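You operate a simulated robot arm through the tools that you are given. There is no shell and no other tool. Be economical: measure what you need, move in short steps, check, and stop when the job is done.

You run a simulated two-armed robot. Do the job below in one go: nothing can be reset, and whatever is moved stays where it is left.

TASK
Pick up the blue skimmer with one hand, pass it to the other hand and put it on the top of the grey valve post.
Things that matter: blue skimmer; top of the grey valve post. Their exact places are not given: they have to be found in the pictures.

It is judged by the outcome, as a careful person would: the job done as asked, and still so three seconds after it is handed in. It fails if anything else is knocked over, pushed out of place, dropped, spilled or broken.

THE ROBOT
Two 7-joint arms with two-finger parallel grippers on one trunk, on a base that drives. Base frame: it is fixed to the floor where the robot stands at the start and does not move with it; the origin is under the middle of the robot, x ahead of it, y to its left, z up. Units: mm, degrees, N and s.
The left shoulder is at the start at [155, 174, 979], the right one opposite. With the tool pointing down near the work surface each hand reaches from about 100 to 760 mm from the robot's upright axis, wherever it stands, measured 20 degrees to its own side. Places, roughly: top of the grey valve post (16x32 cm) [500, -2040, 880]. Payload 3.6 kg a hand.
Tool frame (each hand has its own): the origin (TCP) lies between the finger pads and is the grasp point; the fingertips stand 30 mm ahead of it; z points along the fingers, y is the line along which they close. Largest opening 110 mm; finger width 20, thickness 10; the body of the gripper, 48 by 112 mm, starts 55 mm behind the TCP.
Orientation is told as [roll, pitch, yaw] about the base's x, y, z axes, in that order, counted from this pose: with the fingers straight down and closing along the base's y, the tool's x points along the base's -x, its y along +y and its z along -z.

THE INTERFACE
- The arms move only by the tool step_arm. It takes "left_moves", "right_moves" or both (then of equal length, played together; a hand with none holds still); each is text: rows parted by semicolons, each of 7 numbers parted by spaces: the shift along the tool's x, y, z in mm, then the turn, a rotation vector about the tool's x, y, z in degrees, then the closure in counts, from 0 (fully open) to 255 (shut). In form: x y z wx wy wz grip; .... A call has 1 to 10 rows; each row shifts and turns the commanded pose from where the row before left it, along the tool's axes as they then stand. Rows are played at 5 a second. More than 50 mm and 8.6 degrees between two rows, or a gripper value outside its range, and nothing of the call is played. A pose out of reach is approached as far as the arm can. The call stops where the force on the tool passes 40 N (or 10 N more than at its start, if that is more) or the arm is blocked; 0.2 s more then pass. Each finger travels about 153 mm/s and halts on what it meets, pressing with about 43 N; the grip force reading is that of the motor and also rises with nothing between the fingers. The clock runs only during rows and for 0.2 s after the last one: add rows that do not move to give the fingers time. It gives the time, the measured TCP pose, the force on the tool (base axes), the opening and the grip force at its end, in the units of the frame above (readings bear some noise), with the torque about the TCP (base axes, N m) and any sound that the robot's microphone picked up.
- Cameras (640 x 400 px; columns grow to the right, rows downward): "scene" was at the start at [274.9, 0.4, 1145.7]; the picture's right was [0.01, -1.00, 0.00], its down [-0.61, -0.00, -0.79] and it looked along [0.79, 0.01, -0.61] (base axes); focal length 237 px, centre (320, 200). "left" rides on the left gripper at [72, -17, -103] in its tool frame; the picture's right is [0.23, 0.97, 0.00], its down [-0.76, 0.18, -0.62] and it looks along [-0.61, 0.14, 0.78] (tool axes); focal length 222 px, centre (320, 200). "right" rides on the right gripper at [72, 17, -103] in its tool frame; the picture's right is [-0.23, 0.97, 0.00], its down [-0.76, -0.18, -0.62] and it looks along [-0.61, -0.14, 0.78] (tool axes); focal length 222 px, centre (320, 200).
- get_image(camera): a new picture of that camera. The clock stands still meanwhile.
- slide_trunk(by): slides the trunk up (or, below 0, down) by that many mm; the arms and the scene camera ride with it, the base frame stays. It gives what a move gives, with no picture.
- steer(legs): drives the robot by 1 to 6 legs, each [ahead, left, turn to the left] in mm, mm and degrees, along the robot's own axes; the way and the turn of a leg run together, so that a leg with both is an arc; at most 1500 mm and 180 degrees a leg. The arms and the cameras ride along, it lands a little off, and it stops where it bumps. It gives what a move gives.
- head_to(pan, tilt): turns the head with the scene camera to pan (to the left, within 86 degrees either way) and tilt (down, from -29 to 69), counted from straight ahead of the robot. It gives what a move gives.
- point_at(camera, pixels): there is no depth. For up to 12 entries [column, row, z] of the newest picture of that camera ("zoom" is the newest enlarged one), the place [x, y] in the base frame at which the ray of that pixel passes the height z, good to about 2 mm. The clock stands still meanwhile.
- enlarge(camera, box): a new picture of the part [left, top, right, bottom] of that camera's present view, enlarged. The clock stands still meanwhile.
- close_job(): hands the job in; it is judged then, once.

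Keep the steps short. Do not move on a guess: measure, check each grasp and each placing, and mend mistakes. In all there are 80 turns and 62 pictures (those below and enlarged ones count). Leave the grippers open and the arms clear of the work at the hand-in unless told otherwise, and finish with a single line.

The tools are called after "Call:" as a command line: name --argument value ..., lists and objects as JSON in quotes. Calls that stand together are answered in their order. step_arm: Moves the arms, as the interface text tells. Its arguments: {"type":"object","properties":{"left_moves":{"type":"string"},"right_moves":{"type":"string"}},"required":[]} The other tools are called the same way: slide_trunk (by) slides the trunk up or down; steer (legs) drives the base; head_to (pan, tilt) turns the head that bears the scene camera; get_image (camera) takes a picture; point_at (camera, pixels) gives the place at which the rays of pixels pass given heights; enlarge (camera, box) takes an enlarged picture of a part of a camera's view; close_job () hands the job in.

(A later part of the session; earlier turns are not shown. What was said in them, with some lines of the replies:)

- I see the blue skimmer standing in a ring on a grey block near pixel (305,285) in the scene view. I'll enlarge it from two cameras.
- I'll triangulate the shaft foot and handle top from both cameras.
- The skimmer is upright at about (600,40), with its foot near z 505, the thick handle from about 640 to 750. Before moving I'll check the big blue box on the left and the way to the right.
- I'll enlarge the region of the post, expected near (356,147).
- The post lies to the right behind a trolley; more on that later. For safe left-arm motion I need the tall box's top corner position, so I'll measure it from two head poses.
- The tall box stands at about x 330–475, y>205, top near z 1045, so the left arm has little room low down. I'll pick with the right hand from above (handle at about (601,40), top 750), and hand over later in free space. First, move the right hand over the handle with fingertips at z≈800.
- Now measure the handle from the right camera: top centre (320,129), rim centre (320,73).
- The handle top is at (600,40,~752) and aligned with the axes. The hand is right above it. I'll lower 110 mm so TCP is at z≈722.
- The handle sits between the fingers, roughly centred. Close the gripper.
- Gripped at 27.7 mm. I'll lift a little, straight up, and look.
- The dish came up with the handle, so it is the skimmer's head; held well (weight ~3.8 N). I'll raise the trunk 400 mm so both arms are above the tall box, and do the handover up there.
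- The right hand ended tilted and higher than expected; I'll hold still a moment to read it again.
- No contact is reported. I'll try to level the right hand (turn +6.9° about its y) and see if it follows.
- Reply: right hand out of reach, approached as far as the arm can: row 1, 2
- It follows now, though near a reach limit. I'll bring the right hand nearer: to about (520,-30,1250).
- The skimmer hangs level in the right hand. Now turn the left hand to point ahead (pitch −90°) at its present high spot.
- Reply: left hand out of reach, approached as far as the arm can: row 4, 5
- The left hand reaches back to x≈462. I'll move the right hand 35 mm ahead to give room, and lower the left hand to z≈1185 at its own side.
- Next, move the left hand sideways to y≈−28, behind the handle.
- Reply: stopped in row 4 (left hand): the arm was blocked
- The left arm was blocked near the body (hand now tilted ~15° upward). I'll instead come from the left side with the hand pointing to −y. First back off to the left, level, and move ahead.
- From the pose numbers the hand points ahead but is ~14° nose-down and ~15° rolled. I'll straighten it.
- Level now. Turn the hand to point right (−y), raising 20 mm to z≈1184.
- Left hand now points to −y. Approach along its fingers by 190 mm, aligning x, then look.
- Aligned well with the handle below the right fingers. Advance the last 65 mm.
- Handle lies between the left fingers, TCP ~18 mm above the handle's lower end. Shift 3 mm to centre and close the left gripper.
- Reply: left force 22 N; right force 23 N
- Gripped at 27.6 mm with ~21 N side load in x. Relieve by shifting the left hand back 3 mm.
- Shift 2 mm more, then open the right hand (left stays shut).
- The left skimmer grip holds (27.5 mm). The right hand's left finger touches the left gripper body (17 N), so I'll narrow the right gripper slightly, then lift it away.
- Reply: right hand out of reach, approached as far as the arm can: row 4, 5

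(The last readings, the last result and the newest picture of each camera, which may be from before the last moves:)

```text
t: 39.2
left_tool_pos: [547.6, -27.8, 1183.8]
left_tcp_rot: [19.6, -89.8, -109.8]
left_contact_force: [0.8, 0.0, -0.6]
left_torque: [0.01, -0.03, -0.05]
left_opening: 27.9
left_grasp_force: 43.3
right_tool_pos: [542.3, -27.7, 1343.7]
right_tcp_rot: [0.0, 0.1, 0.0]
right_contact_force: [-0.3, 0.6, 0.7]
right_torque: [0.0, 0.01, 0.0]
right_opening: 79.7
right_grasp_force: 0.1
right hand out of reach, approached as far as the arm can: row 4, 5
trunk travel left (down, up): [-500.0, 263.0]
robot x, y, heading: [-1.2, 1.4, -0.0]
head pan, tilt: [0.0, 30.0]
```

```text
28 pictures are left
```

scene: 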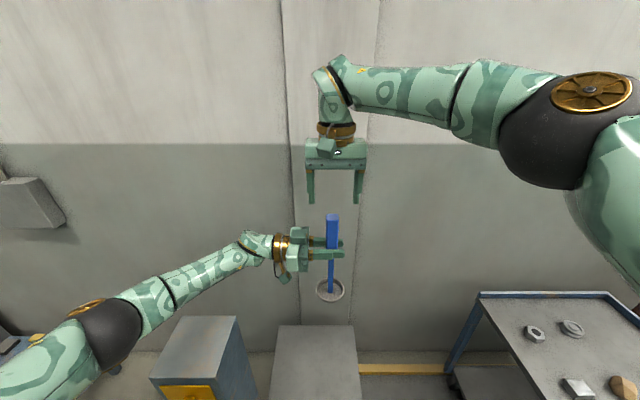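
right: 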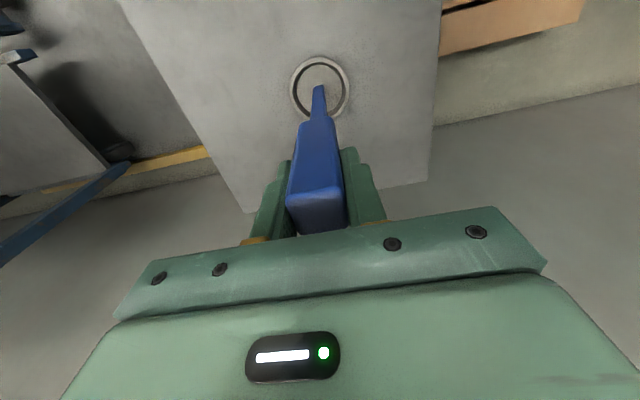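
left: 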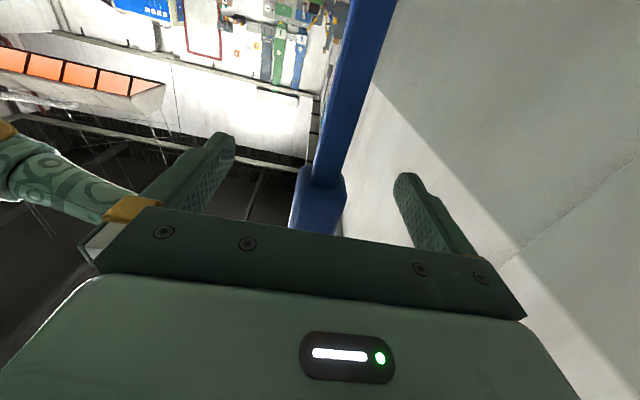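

The skimmer is now in the left hand and the right is clear above. Move the right hand back to its own side, then look toward the post.

Call:
step_arm --right_moves "20 -30 0 0 0 0 0; 25 -35 0 0 0 0 0; 25 -35 0 0 0 0 0; 25 -35 0 0 0 0 0; 20 -35 0 0 0 0 0; 0 0 0 0 0 0 0"

Call:
head_to --pan -78 --tilt 25

Call:
get_image --camera "scene"

Call:
enlarge --camera "scene" --box '[270, 100, 430, 200]'

```text
t: 40.6
left_tool_pos: [548.8, -26.5, 1183.9]
left_tcp_rot: [22.8, -89.8, -113.2]
left_contact_force: [0.0, 0.3, 0.9]
left_torque: [0.0, -0.01, -0.03]
left_opening: 28.0
left_grasp_force: 43.5
right_tool_pos: [428.3, -199.3, 1341.6]
right_tcp_rot: [-0.2, 0.0, 0.1]
right_contact_force: [-0.4, 0.7, -0.1]
right_torque: [-0.01, 0.02, -0.02]
right_opening: 110.0
right_grasp_force: 0.1
trunk travel left (down, up): [-500.0, 263.0]
robot x, y, heading: [-1.5, 1.1, 0.3]
head pan, tilt: [0.0, 30.0]
```

```text
t: 42.1
left_tool_pos: [547.3, -27.7, 1184.1]
left_tcp_rot: [24.4, -89.8, -114.7]
left_contact_force: [0.7, 0.5, 0.4]
left_torque: [-0.01, 0.02, 0.0]
left_opening: 27.6
left_grasp_force: 43.0
right_tool_pos: [428.5, -199.9, 1342.0]
right_tcp_rot: [-0.1, 0.0, 0.0]
right_contact_force: [0.1, 0.5, 0.0]
right_torque: [0.01, -0.01, -0.05]
right_opening: 110.1
right_grasp_force: 0.1
trunk travel left (down, up): [-500.0, 263.0]
robot x, y, heading: [1.3, -0.0, 0.0]
head pan, tilt: [-78.0, 25.0]
```

```text
27 pictures are left
```

scene: 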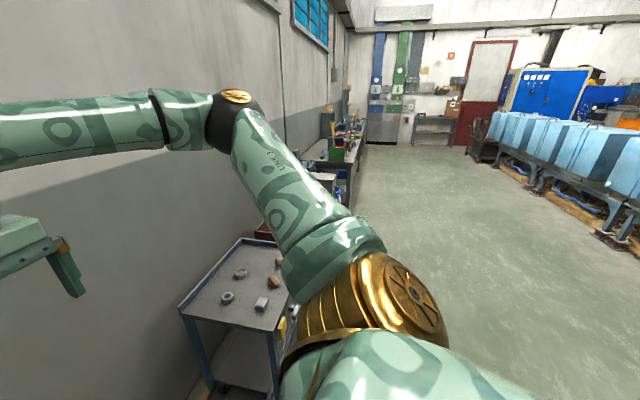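

```text
4.00 times, centred on (350, 150) of scene
```

zoom: 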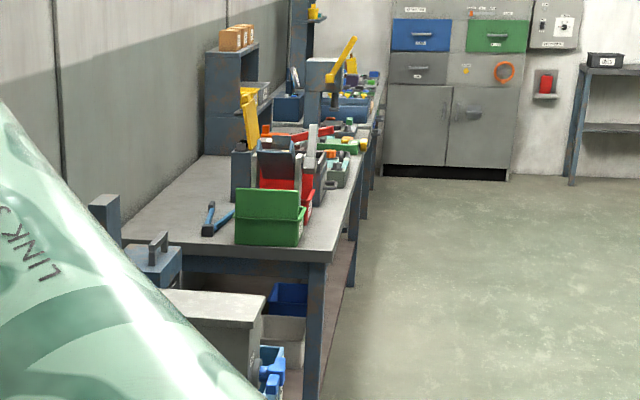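

I'll measure the grey cabinet top with the blue valve, at z=880.

Call:
point_at --camera "zoom" --pixels '[[241, 324, 880], [267, 297, 880], [170, 290, 880], [160, 288, 880]]'

Call:
point_at --camera "scene" --pixels '[[187, 308, 770], [281, 327, 770], [239, 239, 770], [290, 330, 0], [380, 200, 0], [380, 300, 0], [470, 250, 0]]'

```text
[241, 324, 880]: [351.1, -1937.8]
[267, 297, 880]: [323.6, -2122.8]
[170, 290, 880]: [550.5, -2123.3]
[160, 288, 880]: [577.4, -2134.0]
```

```text
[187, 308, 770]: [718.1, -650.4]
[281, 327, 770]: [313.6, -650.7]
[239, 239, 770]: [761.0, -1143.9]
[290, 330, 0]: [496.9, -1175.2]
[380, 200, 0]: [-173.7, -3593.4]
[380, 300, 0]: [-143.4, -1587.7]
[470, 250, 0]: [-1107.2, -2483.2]
```

That matches the post: top about x 340–660, y −1960…−2120. I'll raise the trunk 200 mm for clearance, back off 250 mm and strafe right along the wall.

Call:
slide_trunk --by 200

Call:
steer --legs '[[-250, 0, 0], [0, -1000, 0]]'

Call:
get_image --camera "scene"

```text
t: 44.3
left_tool_pos: [548.1, -26.9, 1384.4]
left_tcp_rot: [19.0, -89.8, -109.4]
left_contact_force: [-0.1, 0.7, -2.8]
left_torque: [-0.01, -0.01, -0.02]
left_opening: 27.8
left_grasp_force: 43.3
right_tool_pos: [427.4, -198.1, 1542.0]
right_tcp_rot: [0.0, 0.1, 0.0]
right_contact_force: [0.2, 0.6, -0.5]
right_torque: [0.03, 0.02, 0.01]
right_opening: 110.0
right_grasp_force: 0.0
trunk travel left (down, up): [-700.0, 63.0]
robot x, y, heading: [-0.2, 1.3, -0.3]
head pan, tilt: [-78.0, 25.0]
```

```text
t: 50.9
left_tool_pos: [307.2, -1028.4, 1385.0]
left_tcp_rot: [26.9, -89.8, -116.2]
left_contact_force: [0.9, -0.2, -2.4]
left_torque: [0.0, 0.02, 0.03]
left_opening: 27.8
left_grasp_force: 43.0
right_tool_pos: [189.2, -1200.6, 1540.8]
right_tcp_rot: [0.0, 0.0, 0.9]
right_contact_force: [0.3, -0.6, 0.2]
right_torque: [-0.01, -0.01, -0.03]
right_opening: 109.9
right_grasp_force: 0.0
trunk travel left (down, up): [-700.0, 63.0]
robot x, y, heading: [-240.5, -1012.4, 1.1]
head pan, tilt: [-78.0, 25.0]
```

```text
25 pictures are left
```

scene: 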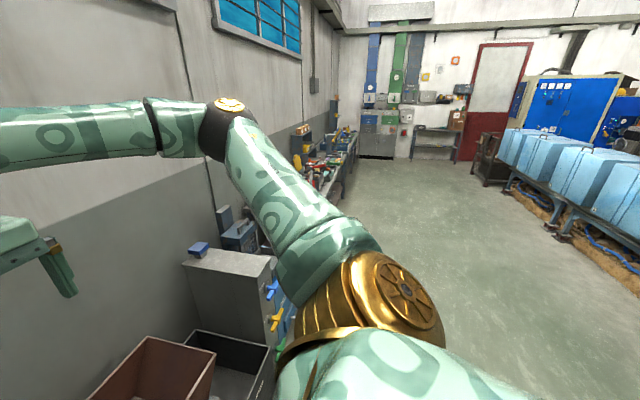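

Good. Enlarge the post now visible near (230,270).

Call:
enlarge --camera "scene" --box '[160, 200, 320, 300]'

Call:
point_at --camera "zoom" --pixels '[[95, 263, 880], [410, 308, 880], [442, 232, 880], [175, 200, 880], [120, 230, 880], [190, 190, 920]]'

```text
4.00 times, centred on (240, 250) of scene
```

zoom: 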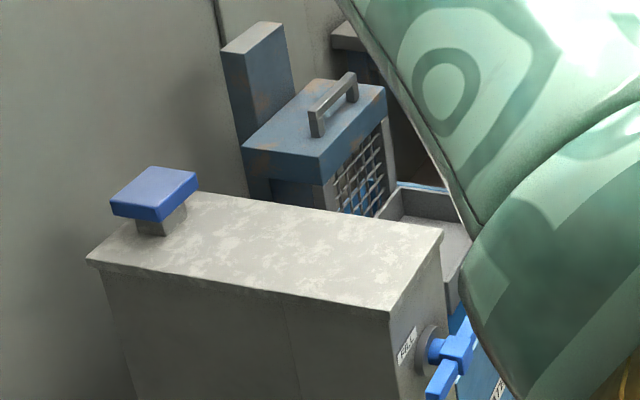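

```text
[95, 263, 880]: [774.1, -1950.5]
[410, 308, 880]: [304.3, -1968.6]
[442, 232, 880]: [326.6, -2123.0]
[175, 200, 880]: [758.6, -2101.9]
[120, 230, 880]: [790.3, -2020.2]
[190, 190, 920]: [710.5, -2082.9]
```

The post top is free from x≈325 to ≈690 (a blue knob stands at the wall end), so I'll aim at (500,−2040). Strafe the rest, correcting heading, still high.

Call:
steer --legs '[[0, -1000, -1.1]]'

Call:
head_to --pan -10 --tilt 50

Call:
get_image --camera "scene"

```text
t: 56.2
left_tool_pos: [310.3, -2056.4, 1385.1]
left_tcp_rot: [24.9, -89.7, -115.6]
left_contact_force: [0.0, 0.6, -2.4]
left_torque: [0.0, 0.01, 0.03]
left_opening: 27.8
left_grasp_force: 43.2
right_tool_pos: [187.5, -2225.0, 1541.6]
right_tcp_rot: [-0.1, 0.0, -0.4]
right_contact_force: [1.1, 0.7, 1.4]
right_torque: [-0.04, 0.02, 0.02]
right_opening: 110.1
right_grasp_force: 0.0
trunk travel left (down, up): [-700.0, 63.0]
robot x, y, heading: [-239.2, -2021.8, -0.6]
head pan, tilt: [-78.0, 25.0]
```

```text
t: 57.5
left_tool_pos: [310.6, -2056.3, 1384.7]
left_tcp_rot: [21.3, -89.8, -112.1]
left_contact_force: [-0.8, 1.4, -2.9]
left_torque: [0.01, 0.01, 0.05]
left_opening: 27.6
left_grasp_force: 42.8
right_tool_pos: [188.6, -2225.4, 1540.2]
right_tcp_rot: [0.0, 0.0, -0.4]
right_contact_force: [0.0, 0.9, 0.1]
right_torque: [0.0, -0.05, 0.0]
right_opening: 110.2
right_grasp_force: 0.0
trunk travel left (down, up): [-700.0, 63.0]
robot x, y, heading: [-238.1, -2023.3, -0.5]
head pan, tilt: [-10.0, 50.0]
```

```text
23 pictures are left
```

scene: 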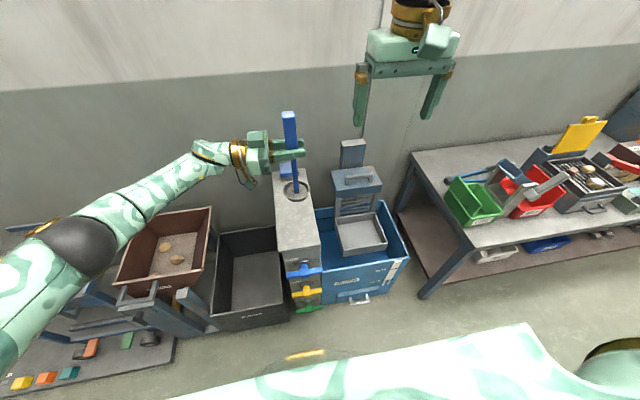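

I'll measure how far the valves and the blue box stick out toward the robot.

Call:
point_at --camera "scene" --pixels '[[322, 303, 0], [322, 303, 300], [408, 258, 300], [320, 268, 700], [322, 290, 400], [320, 316, 100], [320, 316, 400], [279, 252, 880], [320, 243, 880], [310, 180, 880], [275, 178, 880], [354, 302, 200]]'

Call:
enlarge --camera "scene" --box '[220, 100, 420, 225]'

```text
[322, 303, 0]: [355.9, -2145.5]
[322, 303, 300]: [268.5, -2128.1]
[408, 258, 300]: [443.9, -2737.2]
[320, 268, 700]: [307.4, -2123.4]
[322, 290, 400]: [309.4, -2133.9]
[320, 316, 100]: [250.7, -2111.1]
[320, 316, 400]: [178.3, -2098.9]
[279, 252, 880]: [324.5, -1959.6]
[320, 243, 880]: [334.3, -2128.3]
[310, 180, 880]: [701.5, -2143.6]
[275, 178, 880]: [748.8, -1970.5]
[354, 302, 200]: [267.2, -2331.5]
```

```text
3.20 times, centred on (320, 162) of scene
```

zoom: 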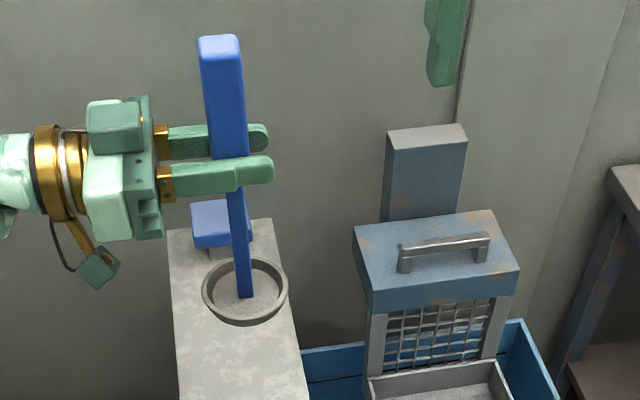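

Nothing protrudes beyond x≈250. Drive ahead 120 mm with a small heading and side trim.

Call:
steer --legs '[[120, 8, 0.5]]'

```text
t: 58.8
left_tool_pos: [430.6, -2047.0, 1384.8]
left_tcp_rot: [29.8, -89.8, -120.4]
left_contact_force: [0.0, 1.0, -1.9]
left_torque: [-0.03, 0.0, 0.0]
left_opening: 27.8
left_grasp_force: 42.6
right_tool_pos: [308.4, -2217.3, 1541.5]
right_tcp_rot: [0.0, -0.1, -0.2]
right_contact_force: [0.2, -0.2, 0.7]
right_torque: [-0.01, 0.01, -0.01]
right_opening: 110.0
right_grasp_force: 0.0
trunk travel left (down, up): [-700.0, 63.0]
robot x, y, heading: [-118.1, -2017.7, -0.4]
head pan, tilt: [-10.0, 50.0]
```

Extend the left hand 50 mm ahead (its +y), then lower the trunk 250 mm (dish bottom to about z 975).

Call:
step_arm --left_moves "0 25 0 0 0 0 255; 0 25 0 0 0 0 255; 0 0 0 0 0 0 255"

Call:
slide_trunk --by -250

Call:
get_image --camera "scene"

```text
t: 59.6
left_tool_pos: [469.6, -2042.0, 1388.5]
left_tcp_rot: [35.8, -89.9, -126.2]
left_contact_force: [0.3, -0.2, -2.9]
left_torque: [0.03, 0.05, -0.03]
left_opening: 27.8
left_grasp_force: 43.1
left hand out of reach, approached as far as the arm can: row 2
right_tool_pos: [309.8, -2213.6, 1541.1]
right_tcp_rot: [-0.2, 0.0, -0.3]
right_contact_force: [0.4, -0.1, -0.1]
right_torque: [-0.04, 0.0, 0.0]
right_opening: 110.3
right_grasp_force: 0.1
trunk travel left (down, up): [-700.0, 63.0]
robot x, y, heading: [-114.7, -2017.7, -0.2]
head pan, tilt: [-10.0, 50.0]
```

```text
t: 62.2
left_tool_pos: [467.0, -2046.2, 1139.4]
left_tcp_rot: [23.0, -89.8, -113.6]
left_contact_force: [-0.3, 0.3, -2.6]
left_torque: [0.0, -0.01, -0.01]
left_opening: 27.9
left_grasp_force: 42.8
right_tool_pos: [309.0, -2216.8, 1291.4]
right_tcp_rot: [0.0, 0.1, -0.1]
right_contact_force: [0.2, -1.2, 1.0]
right_torque: [-0.01, 0.0, 0.0]
right_opening: 110.1
right_grasp_force: 0.0
trunk travel left (down, up): [-450.0, 313.0]
robot x, y, heading: [-116.9, -2016.3, -0.2]
head pan, tilt: [-10.0, 50.0]
```

```text
21 pictures are left
```

scene: 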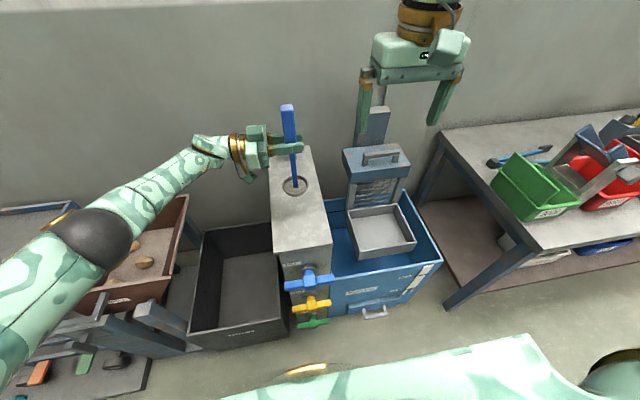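

The skimmer is over the free part of the post (x≈467, y≈−2046). Lower 85 mm, then look closely.

Call:
step_arm --left_moves "30 0 0 0 0 0 255; 30 0 0 0 0 0 255; 25 0 0 0 0 0 255; 0 0 0 0 0 0 255"

Call:
enlarge --camera "scene" --box '[210, 90, 370, 190]'

Call:
enlarge --camera "scene" --box '[240, 150, 360, 225]'

```text
t: 63.2
left_tool_pos: [459.1, -2040.7, 1074.9]
left_tcp_rot: [18.9, -89.9, -109.6]
left_contact_force: [0.6, -0.1, -2.4]
left_torque: [0.02, 0.03, 0.0]
left_opening: 27.4
left_grasp_force: 42.3
left hand out of reach, approached as far as the arm can: row 2, 3
right_tool_pos: [308.7, -2217.8, 1290.8]
right_tcp_rot: [-0.1, 0.0, -0.3]
right_contact_force: [-0.5, 0.4, 0.7]
right_torque: [-0.01, -0.01, -0.02]
right_opening: 109.9
right_grasp_force: 0.0
trunk travel left (down, up): [-450.0, 313.0]
robot x, y, heading: [-114.5, -2015.5, -0.2]
head pan, tilt: [-10.0, 50.0]
```

```text
4.00 times, centred on (290, 140) of scene
```

zoom: 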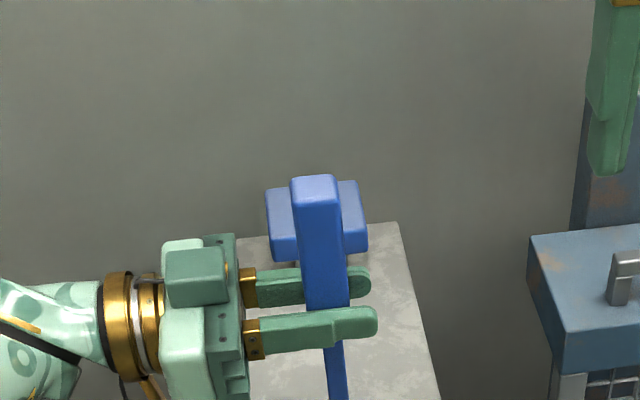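

```text
5.33 times, centred on (300, 188) of scene
```

zoom: 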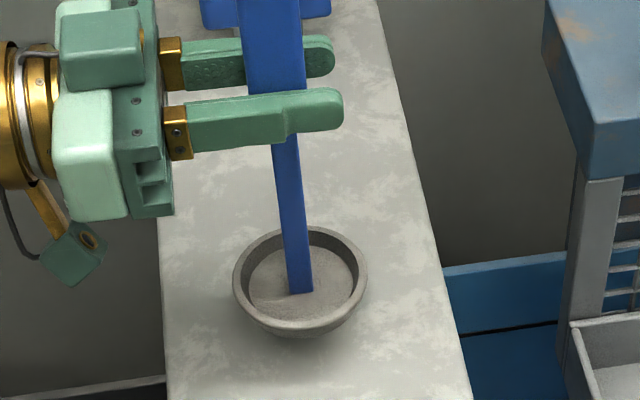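

The arm is near its reach limit, so I'll lower with the trunk in small steps: −25 mm first.

Call:
slide_trunk --by -25

Call:
enlarge --camera "scene" --box '[240, 150, 360, 225]'

```text
t: 63.9
left_tool_pos: [459.6, -2042.4, 1049.7]
left_tcp_rot: [32.4, -89.8, -123.2]
left_contact_force: [-0.3, 0.4, -2.5]
left_torque: [0.01, 0.0, -0.01]
left_opening: 27.7
left_grasp_force: 43.0
right_tool_pos: [307.7, -2216.9, 1266.0]
right_tcp_rot: [0.0, -0.1, -0.2]
right_contact_force: [-0.1, 0.2, 0.6]
right_torque: [0.0, -0.02, 0.01]
right_opening: 109.9
right_grasp_force: 0.1
trunk travel left (down, up): [-425.0, 338.0]
robot x, y, heading: [-117.4, -2015.8, -0.3]
head pan, tilt: [-10.0, 50.0]
```

```text
5.33 times, centred on (300, 188) of scene
```

zoom: 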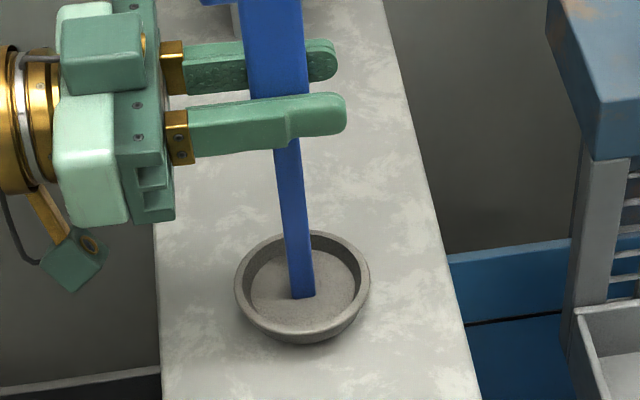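

No contact yet (force −2.5 N is the weight). Continue down by 5 mm steps.

Call:
slide_trunk --by -6

Call:
slide_trunk --by -3

```text
t: 64.4
left_tool_pos: [459.5, -2041.0, 1043.3]
left_tcp_rot: [17.4, -89.8, -108.0]
left_contact_force: [0.3, -0.3, -3.0]
left_torque: [0.01, 0.0, -0.01]
left_opening: 27.5
left_grasp_force: 43.1
right_tool_pos: [308.7, -2217.8, 1259.8]
right_tcp_rot: [-0.1, -0.1, -0.2]
right_contact_force: [0.2, 0.0, -0.2]
right_torque: [0.0, -0.06, -0.02]
right_opening: 110.1
right_grasp_force: 0.0
trunk travel left (down, up): [-419.0, 344.0]
robot x, y, heading: [-116.5, -2014.5, 0.1]
head pan, tilt: [-10.0, 50.0]
```

```text
t: 65.0
left_tool_pos: [458.6, -2041.5, 1040.6]
left_tcp_rot: [17.9, -89.9, -108.4]
left_contact_force: [-0.2, 0.5, -2.4]
left_torque: [0.0, 0.03, -0.01]
left_opening: 27.9
left_grasp_force: 42.9
right_tool_pos: [308.9, -2216.7, 1258.1]
right_tcp_rot: [0.1, 0.0, -0.2]
right_contact_force: [0.6, -0.5, 0.4]
right_torque: [0.04, 0.0, 0.02]
right_opening: 110.0
right_grasp_force: 0.0
trunk travel left (down, up): [-416.0, 347.0]
robot x, y, heading: [-115.7, -2015.3, -0.4]
head pan, tilt: [-10.0, 50.0]
```

Call:
slide_trunk --by -3

Call:
slide_trunk --by -3

Call:
enlarge --camera "scene" --box '[240, 150, 360, 225]'

```text
t: 65.5
left_tool_pos: [459.6, -2042.9, 1039.5]
left_tcp_rot: [53.5, -89.7, -144.2]
left_contact_force: [0.8, 1.1, 2.6]
left_torque: [0.21, -0.01, -0.07]
left_opening: 27.8
left_grasp_force: 43.0
right_tool_pos: [308.8, -2217.1, 1253.4]
right_tcp_rot: [0.0, -0.1, -0.2]
right_contact_force: [-0.3, 0.3, -0.3]
right_torque: [0.02, 0.01, 0.01]
right_opening: 109.9
right_grasp_force: 0.1
trunk travel left (down, up): [-413.0, 350.0]
robot x, y, heading: [-115.2, -2016.3, -0.2]
head pan, tilt: [-10.0, 50.0]
```

```text
t: 66.0
left_tool_pos: [460.4, -2042.6, 1039.0]
left_tcp_rot: [112.9, -89.6, 156.5]
left_contact_force: [4.5, 3.0, 22.5]
left_torque: [0.94, -0.02, -0.11]
left_opening: 27.8
left_grasp_force: 43.4
right_tool_pos: [307.8, -2215.2, 1251.4]
right_tcp_rot: [-0.1, 0.0, -0.2]
right_contact_force: [-0.1, -0.4, -0.3]
right_torque: [-0.02, 0.01, 0.01]
right_opening: 110.2
right_grasp_force: 0.2
trunk travel left (down, up): [-410.0, 353.0]
robot x, y, heading: [-116.5, -2015.2, -0.3]
head pan, tilt: [-10.0, 50.0]
```

```text
5.33 times, centred on (300, 188) of scene
```

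zoom: 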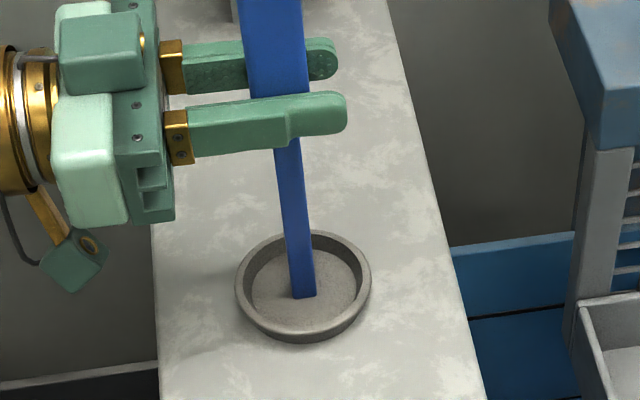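

Contact: 22 N upward, dish rests on the post. Ease the preload by raising 3 mm.

Call:
slide_trunk --by 3

```text
t: 66.5
left_tool_pos: [458.9, -2041.2, 1040.0]
left_tcp_rot: [54.0, -89.9, -144.8]
left_contact_force: [6.6, -2.3, 16.4]
left_torque: [-0.4, -0.43, 0.13]
left_opening: 27.8
left_grasp_force: 43.4
right_tool_pos: [310.3, -2217.2, 1254.0]
right_tcp_rot: [0.0, 0.0, -0.2]
right_contact_force: [0.7, 0.2, 1.5]
right_torque: [0.02, -0.01, -0.02]
right_opening: 110.1
right_grasp_force: 0.2
trunk travel left (down, up): [-413.0, 350.0]
robot x, y, heading: [-113.8, -2018.2, -0.2]
head pan, tilt: [-10.0, 50.0]
```

Call:
slide_trunk --by 1.5

```text
t: 67.0
left_tool_pos: [459.0, -2043.2, 1038.7]
left_tcp_rot: [3.3, -89.7, -93.8]
left_contact_force: [2.3, -3.0, 9.1]
left_torque: [-0.73, -0.05, 0.07]
left_opening: 27.8
left_grasp_force: 43.0
right_tool_pos: [308.2, -2217.0, 1256.2]
right_tcp_rot: [0.0, 0.0, -0.2]
right_contact_force: [0.5, -0.1, -0.6]
right_torque: [0.01, 0.0, 0.02]
right_opening: 110.2
right_grasp_force: 0.1
trunk travel left (down, up): [-415.0, 349.0]
robot x, y, heading: [-114.3, -2018.3, -0.1]
head pan, tilt: [-10.0, 50.0]
```

Load is small now (about 9 N). Open the left gripper gradually.

Call:
step_arm --left_moves "0 0 0 0 0 0 200; 0 0 0 0 0 0 170; 0 0 0 0 0 0 140; 0 0 0 0 0 0 70; 0 0 0 0 0 0 0; 0 0 0 0 0 0 0"

Call:
get_image --camera "scene"

Call:
get_image --camera "left"

```text
t: 68.4
left_tool_pos: [459.4, -2040.4, 1039.4]
left_tcp_rot: [23.1, -89.8, -113.9]
left_contact_force: [-0.2, -0.4, -0.3]
left_torque: [-0.02, 0.03, 0.0]
left_opening: 110.1
left_grasp_force: 0.1
right_tool_pos: [308.8, -2217.0, 1255.5]
right_tcp_rot: [0.1, 0.0, -0.2]
right_contact_force: [1.1, 0.3, 0.7]
right_torque: [0.01, -0.02, 0.01]
right_opening: 109.8
right_grasp_force: 0.1
trunk travel left (down, up): [-415.0, 349.0]
robot x, y, heading: [-118.2, -2016.5, -0.2]
head pan, tilt: [-10.0, 50.0]
```

```text
16 pictures are left
```

scene: 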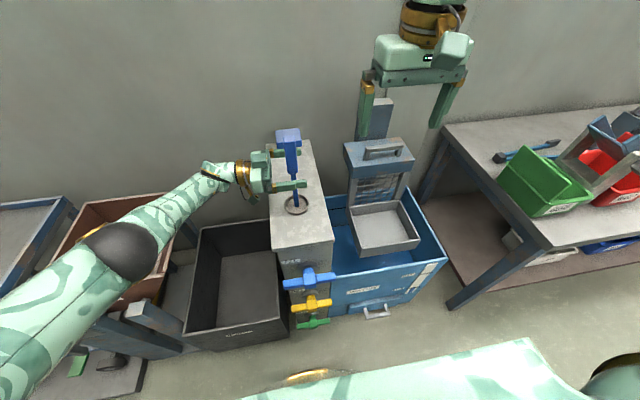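

```text
15 pictures are left
```

left: 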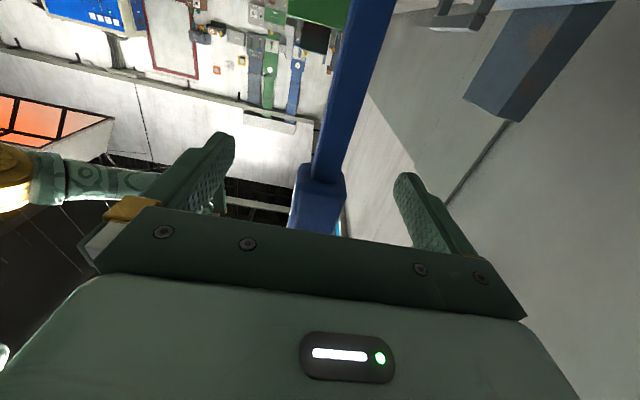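

The skimmer stands free between the open fingers. Withdraw the left hand straight back (+y) in small rows.

Call:
step_arm --left_moves "0 0 -15 0 0 0 0; 0 0 -15 0 0 0 0; 0 0 -20 0 0 0 0; 0 0 -25 0 0 0 0; 0 0 -25 0 0 0 0; 0 0 -30 0 0 0 0; 0 0 0 0 0 0 0"

Call:
get_image --camera "scene"

```text
t: 70.0
left_tool_pos: [463.4, -1912.7, 1041.4]
left_tcp_rot: [22.8, -89.7, -113.4]
left_contact_force: [0.7, 0.1, -0.2]
left_torque: [-0.01, 0.0, 0.01]
left_opening: 110.2
left_grasp_force: 0.1
right_tool_pos: [309.4, -2217.7, 1254.9]
right_tcp_rot: [0.0, 0.1, -0.3]
right_contact_force: [-0.4, 0.9, 0.6]
right_torque: [0.03, 0.02, 0.0]
right_opening: 110.0
right_grasp_force: 0.1
trunk travel left (down, up): [-415.0, 349.0]
robot x, y, heading: [-117.6, -2017.2, 0.1]
head pan, tilt: [-10.0, 50.0]
```

```text
14 pictures are left
```

scene: 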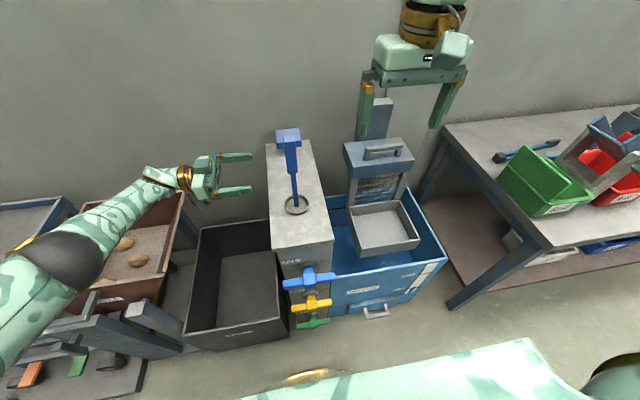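

The skimmer stands on the post and the left hand is clear. Raise the trunk 150 mm for distance and check once more.

Call:
slide_trunk --by 150

Call:
enlarge --camera "scene" --box '[210, 110, 370, 210]'

```text
t: 71.8
left_tool_pos: [457.4, -1912.0, 1208.9]
left_tcp_rot: [83.6, -88.1, -174.2]
left_contact_force: [0.8, -0.4, -0.3]
left_torque: [0.0, 0.0, 0.0]
left_opening: 110.1
left_grasp_force: 0.1
right_tool_pos: [309.5, -2216.7, 1405.3]
right_tcp_rot: [0.0, 0.0, -0.1]
right_contact_force: [-0.3, -0.6, -0.2]
right_torque: [-0.01, 0.04, -0.04]
right_opening: 110.1
right_grasp_force: 0.1
trunk travel left (down, up): [-564.0, 199.0]
robot x, y, heading: [-118.4, -2014.6, -0.1]
head pan, tilt: [-10.0, 50.0]
```

```text
4.00 times, centred on (290, 160) of scene
```

zoom: 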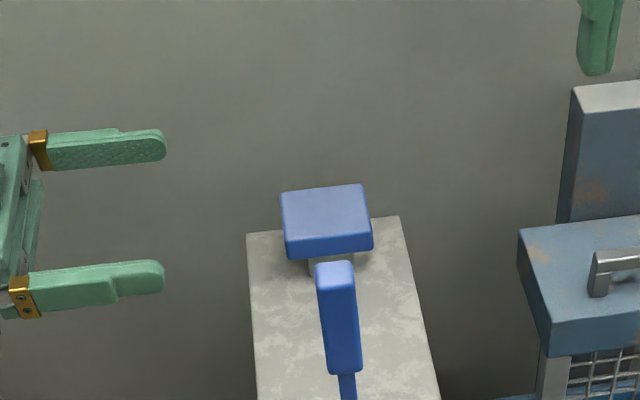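

The skimmer stands steady on the post, both grippers are open and clear. Handing in.

Call:
close_job

```text
The job is handed in.
```

The blue skimmer was picked up with the right hand, passed to the left hand, and now stands on top of the grey valve post, with both grippers open and both arms clear.
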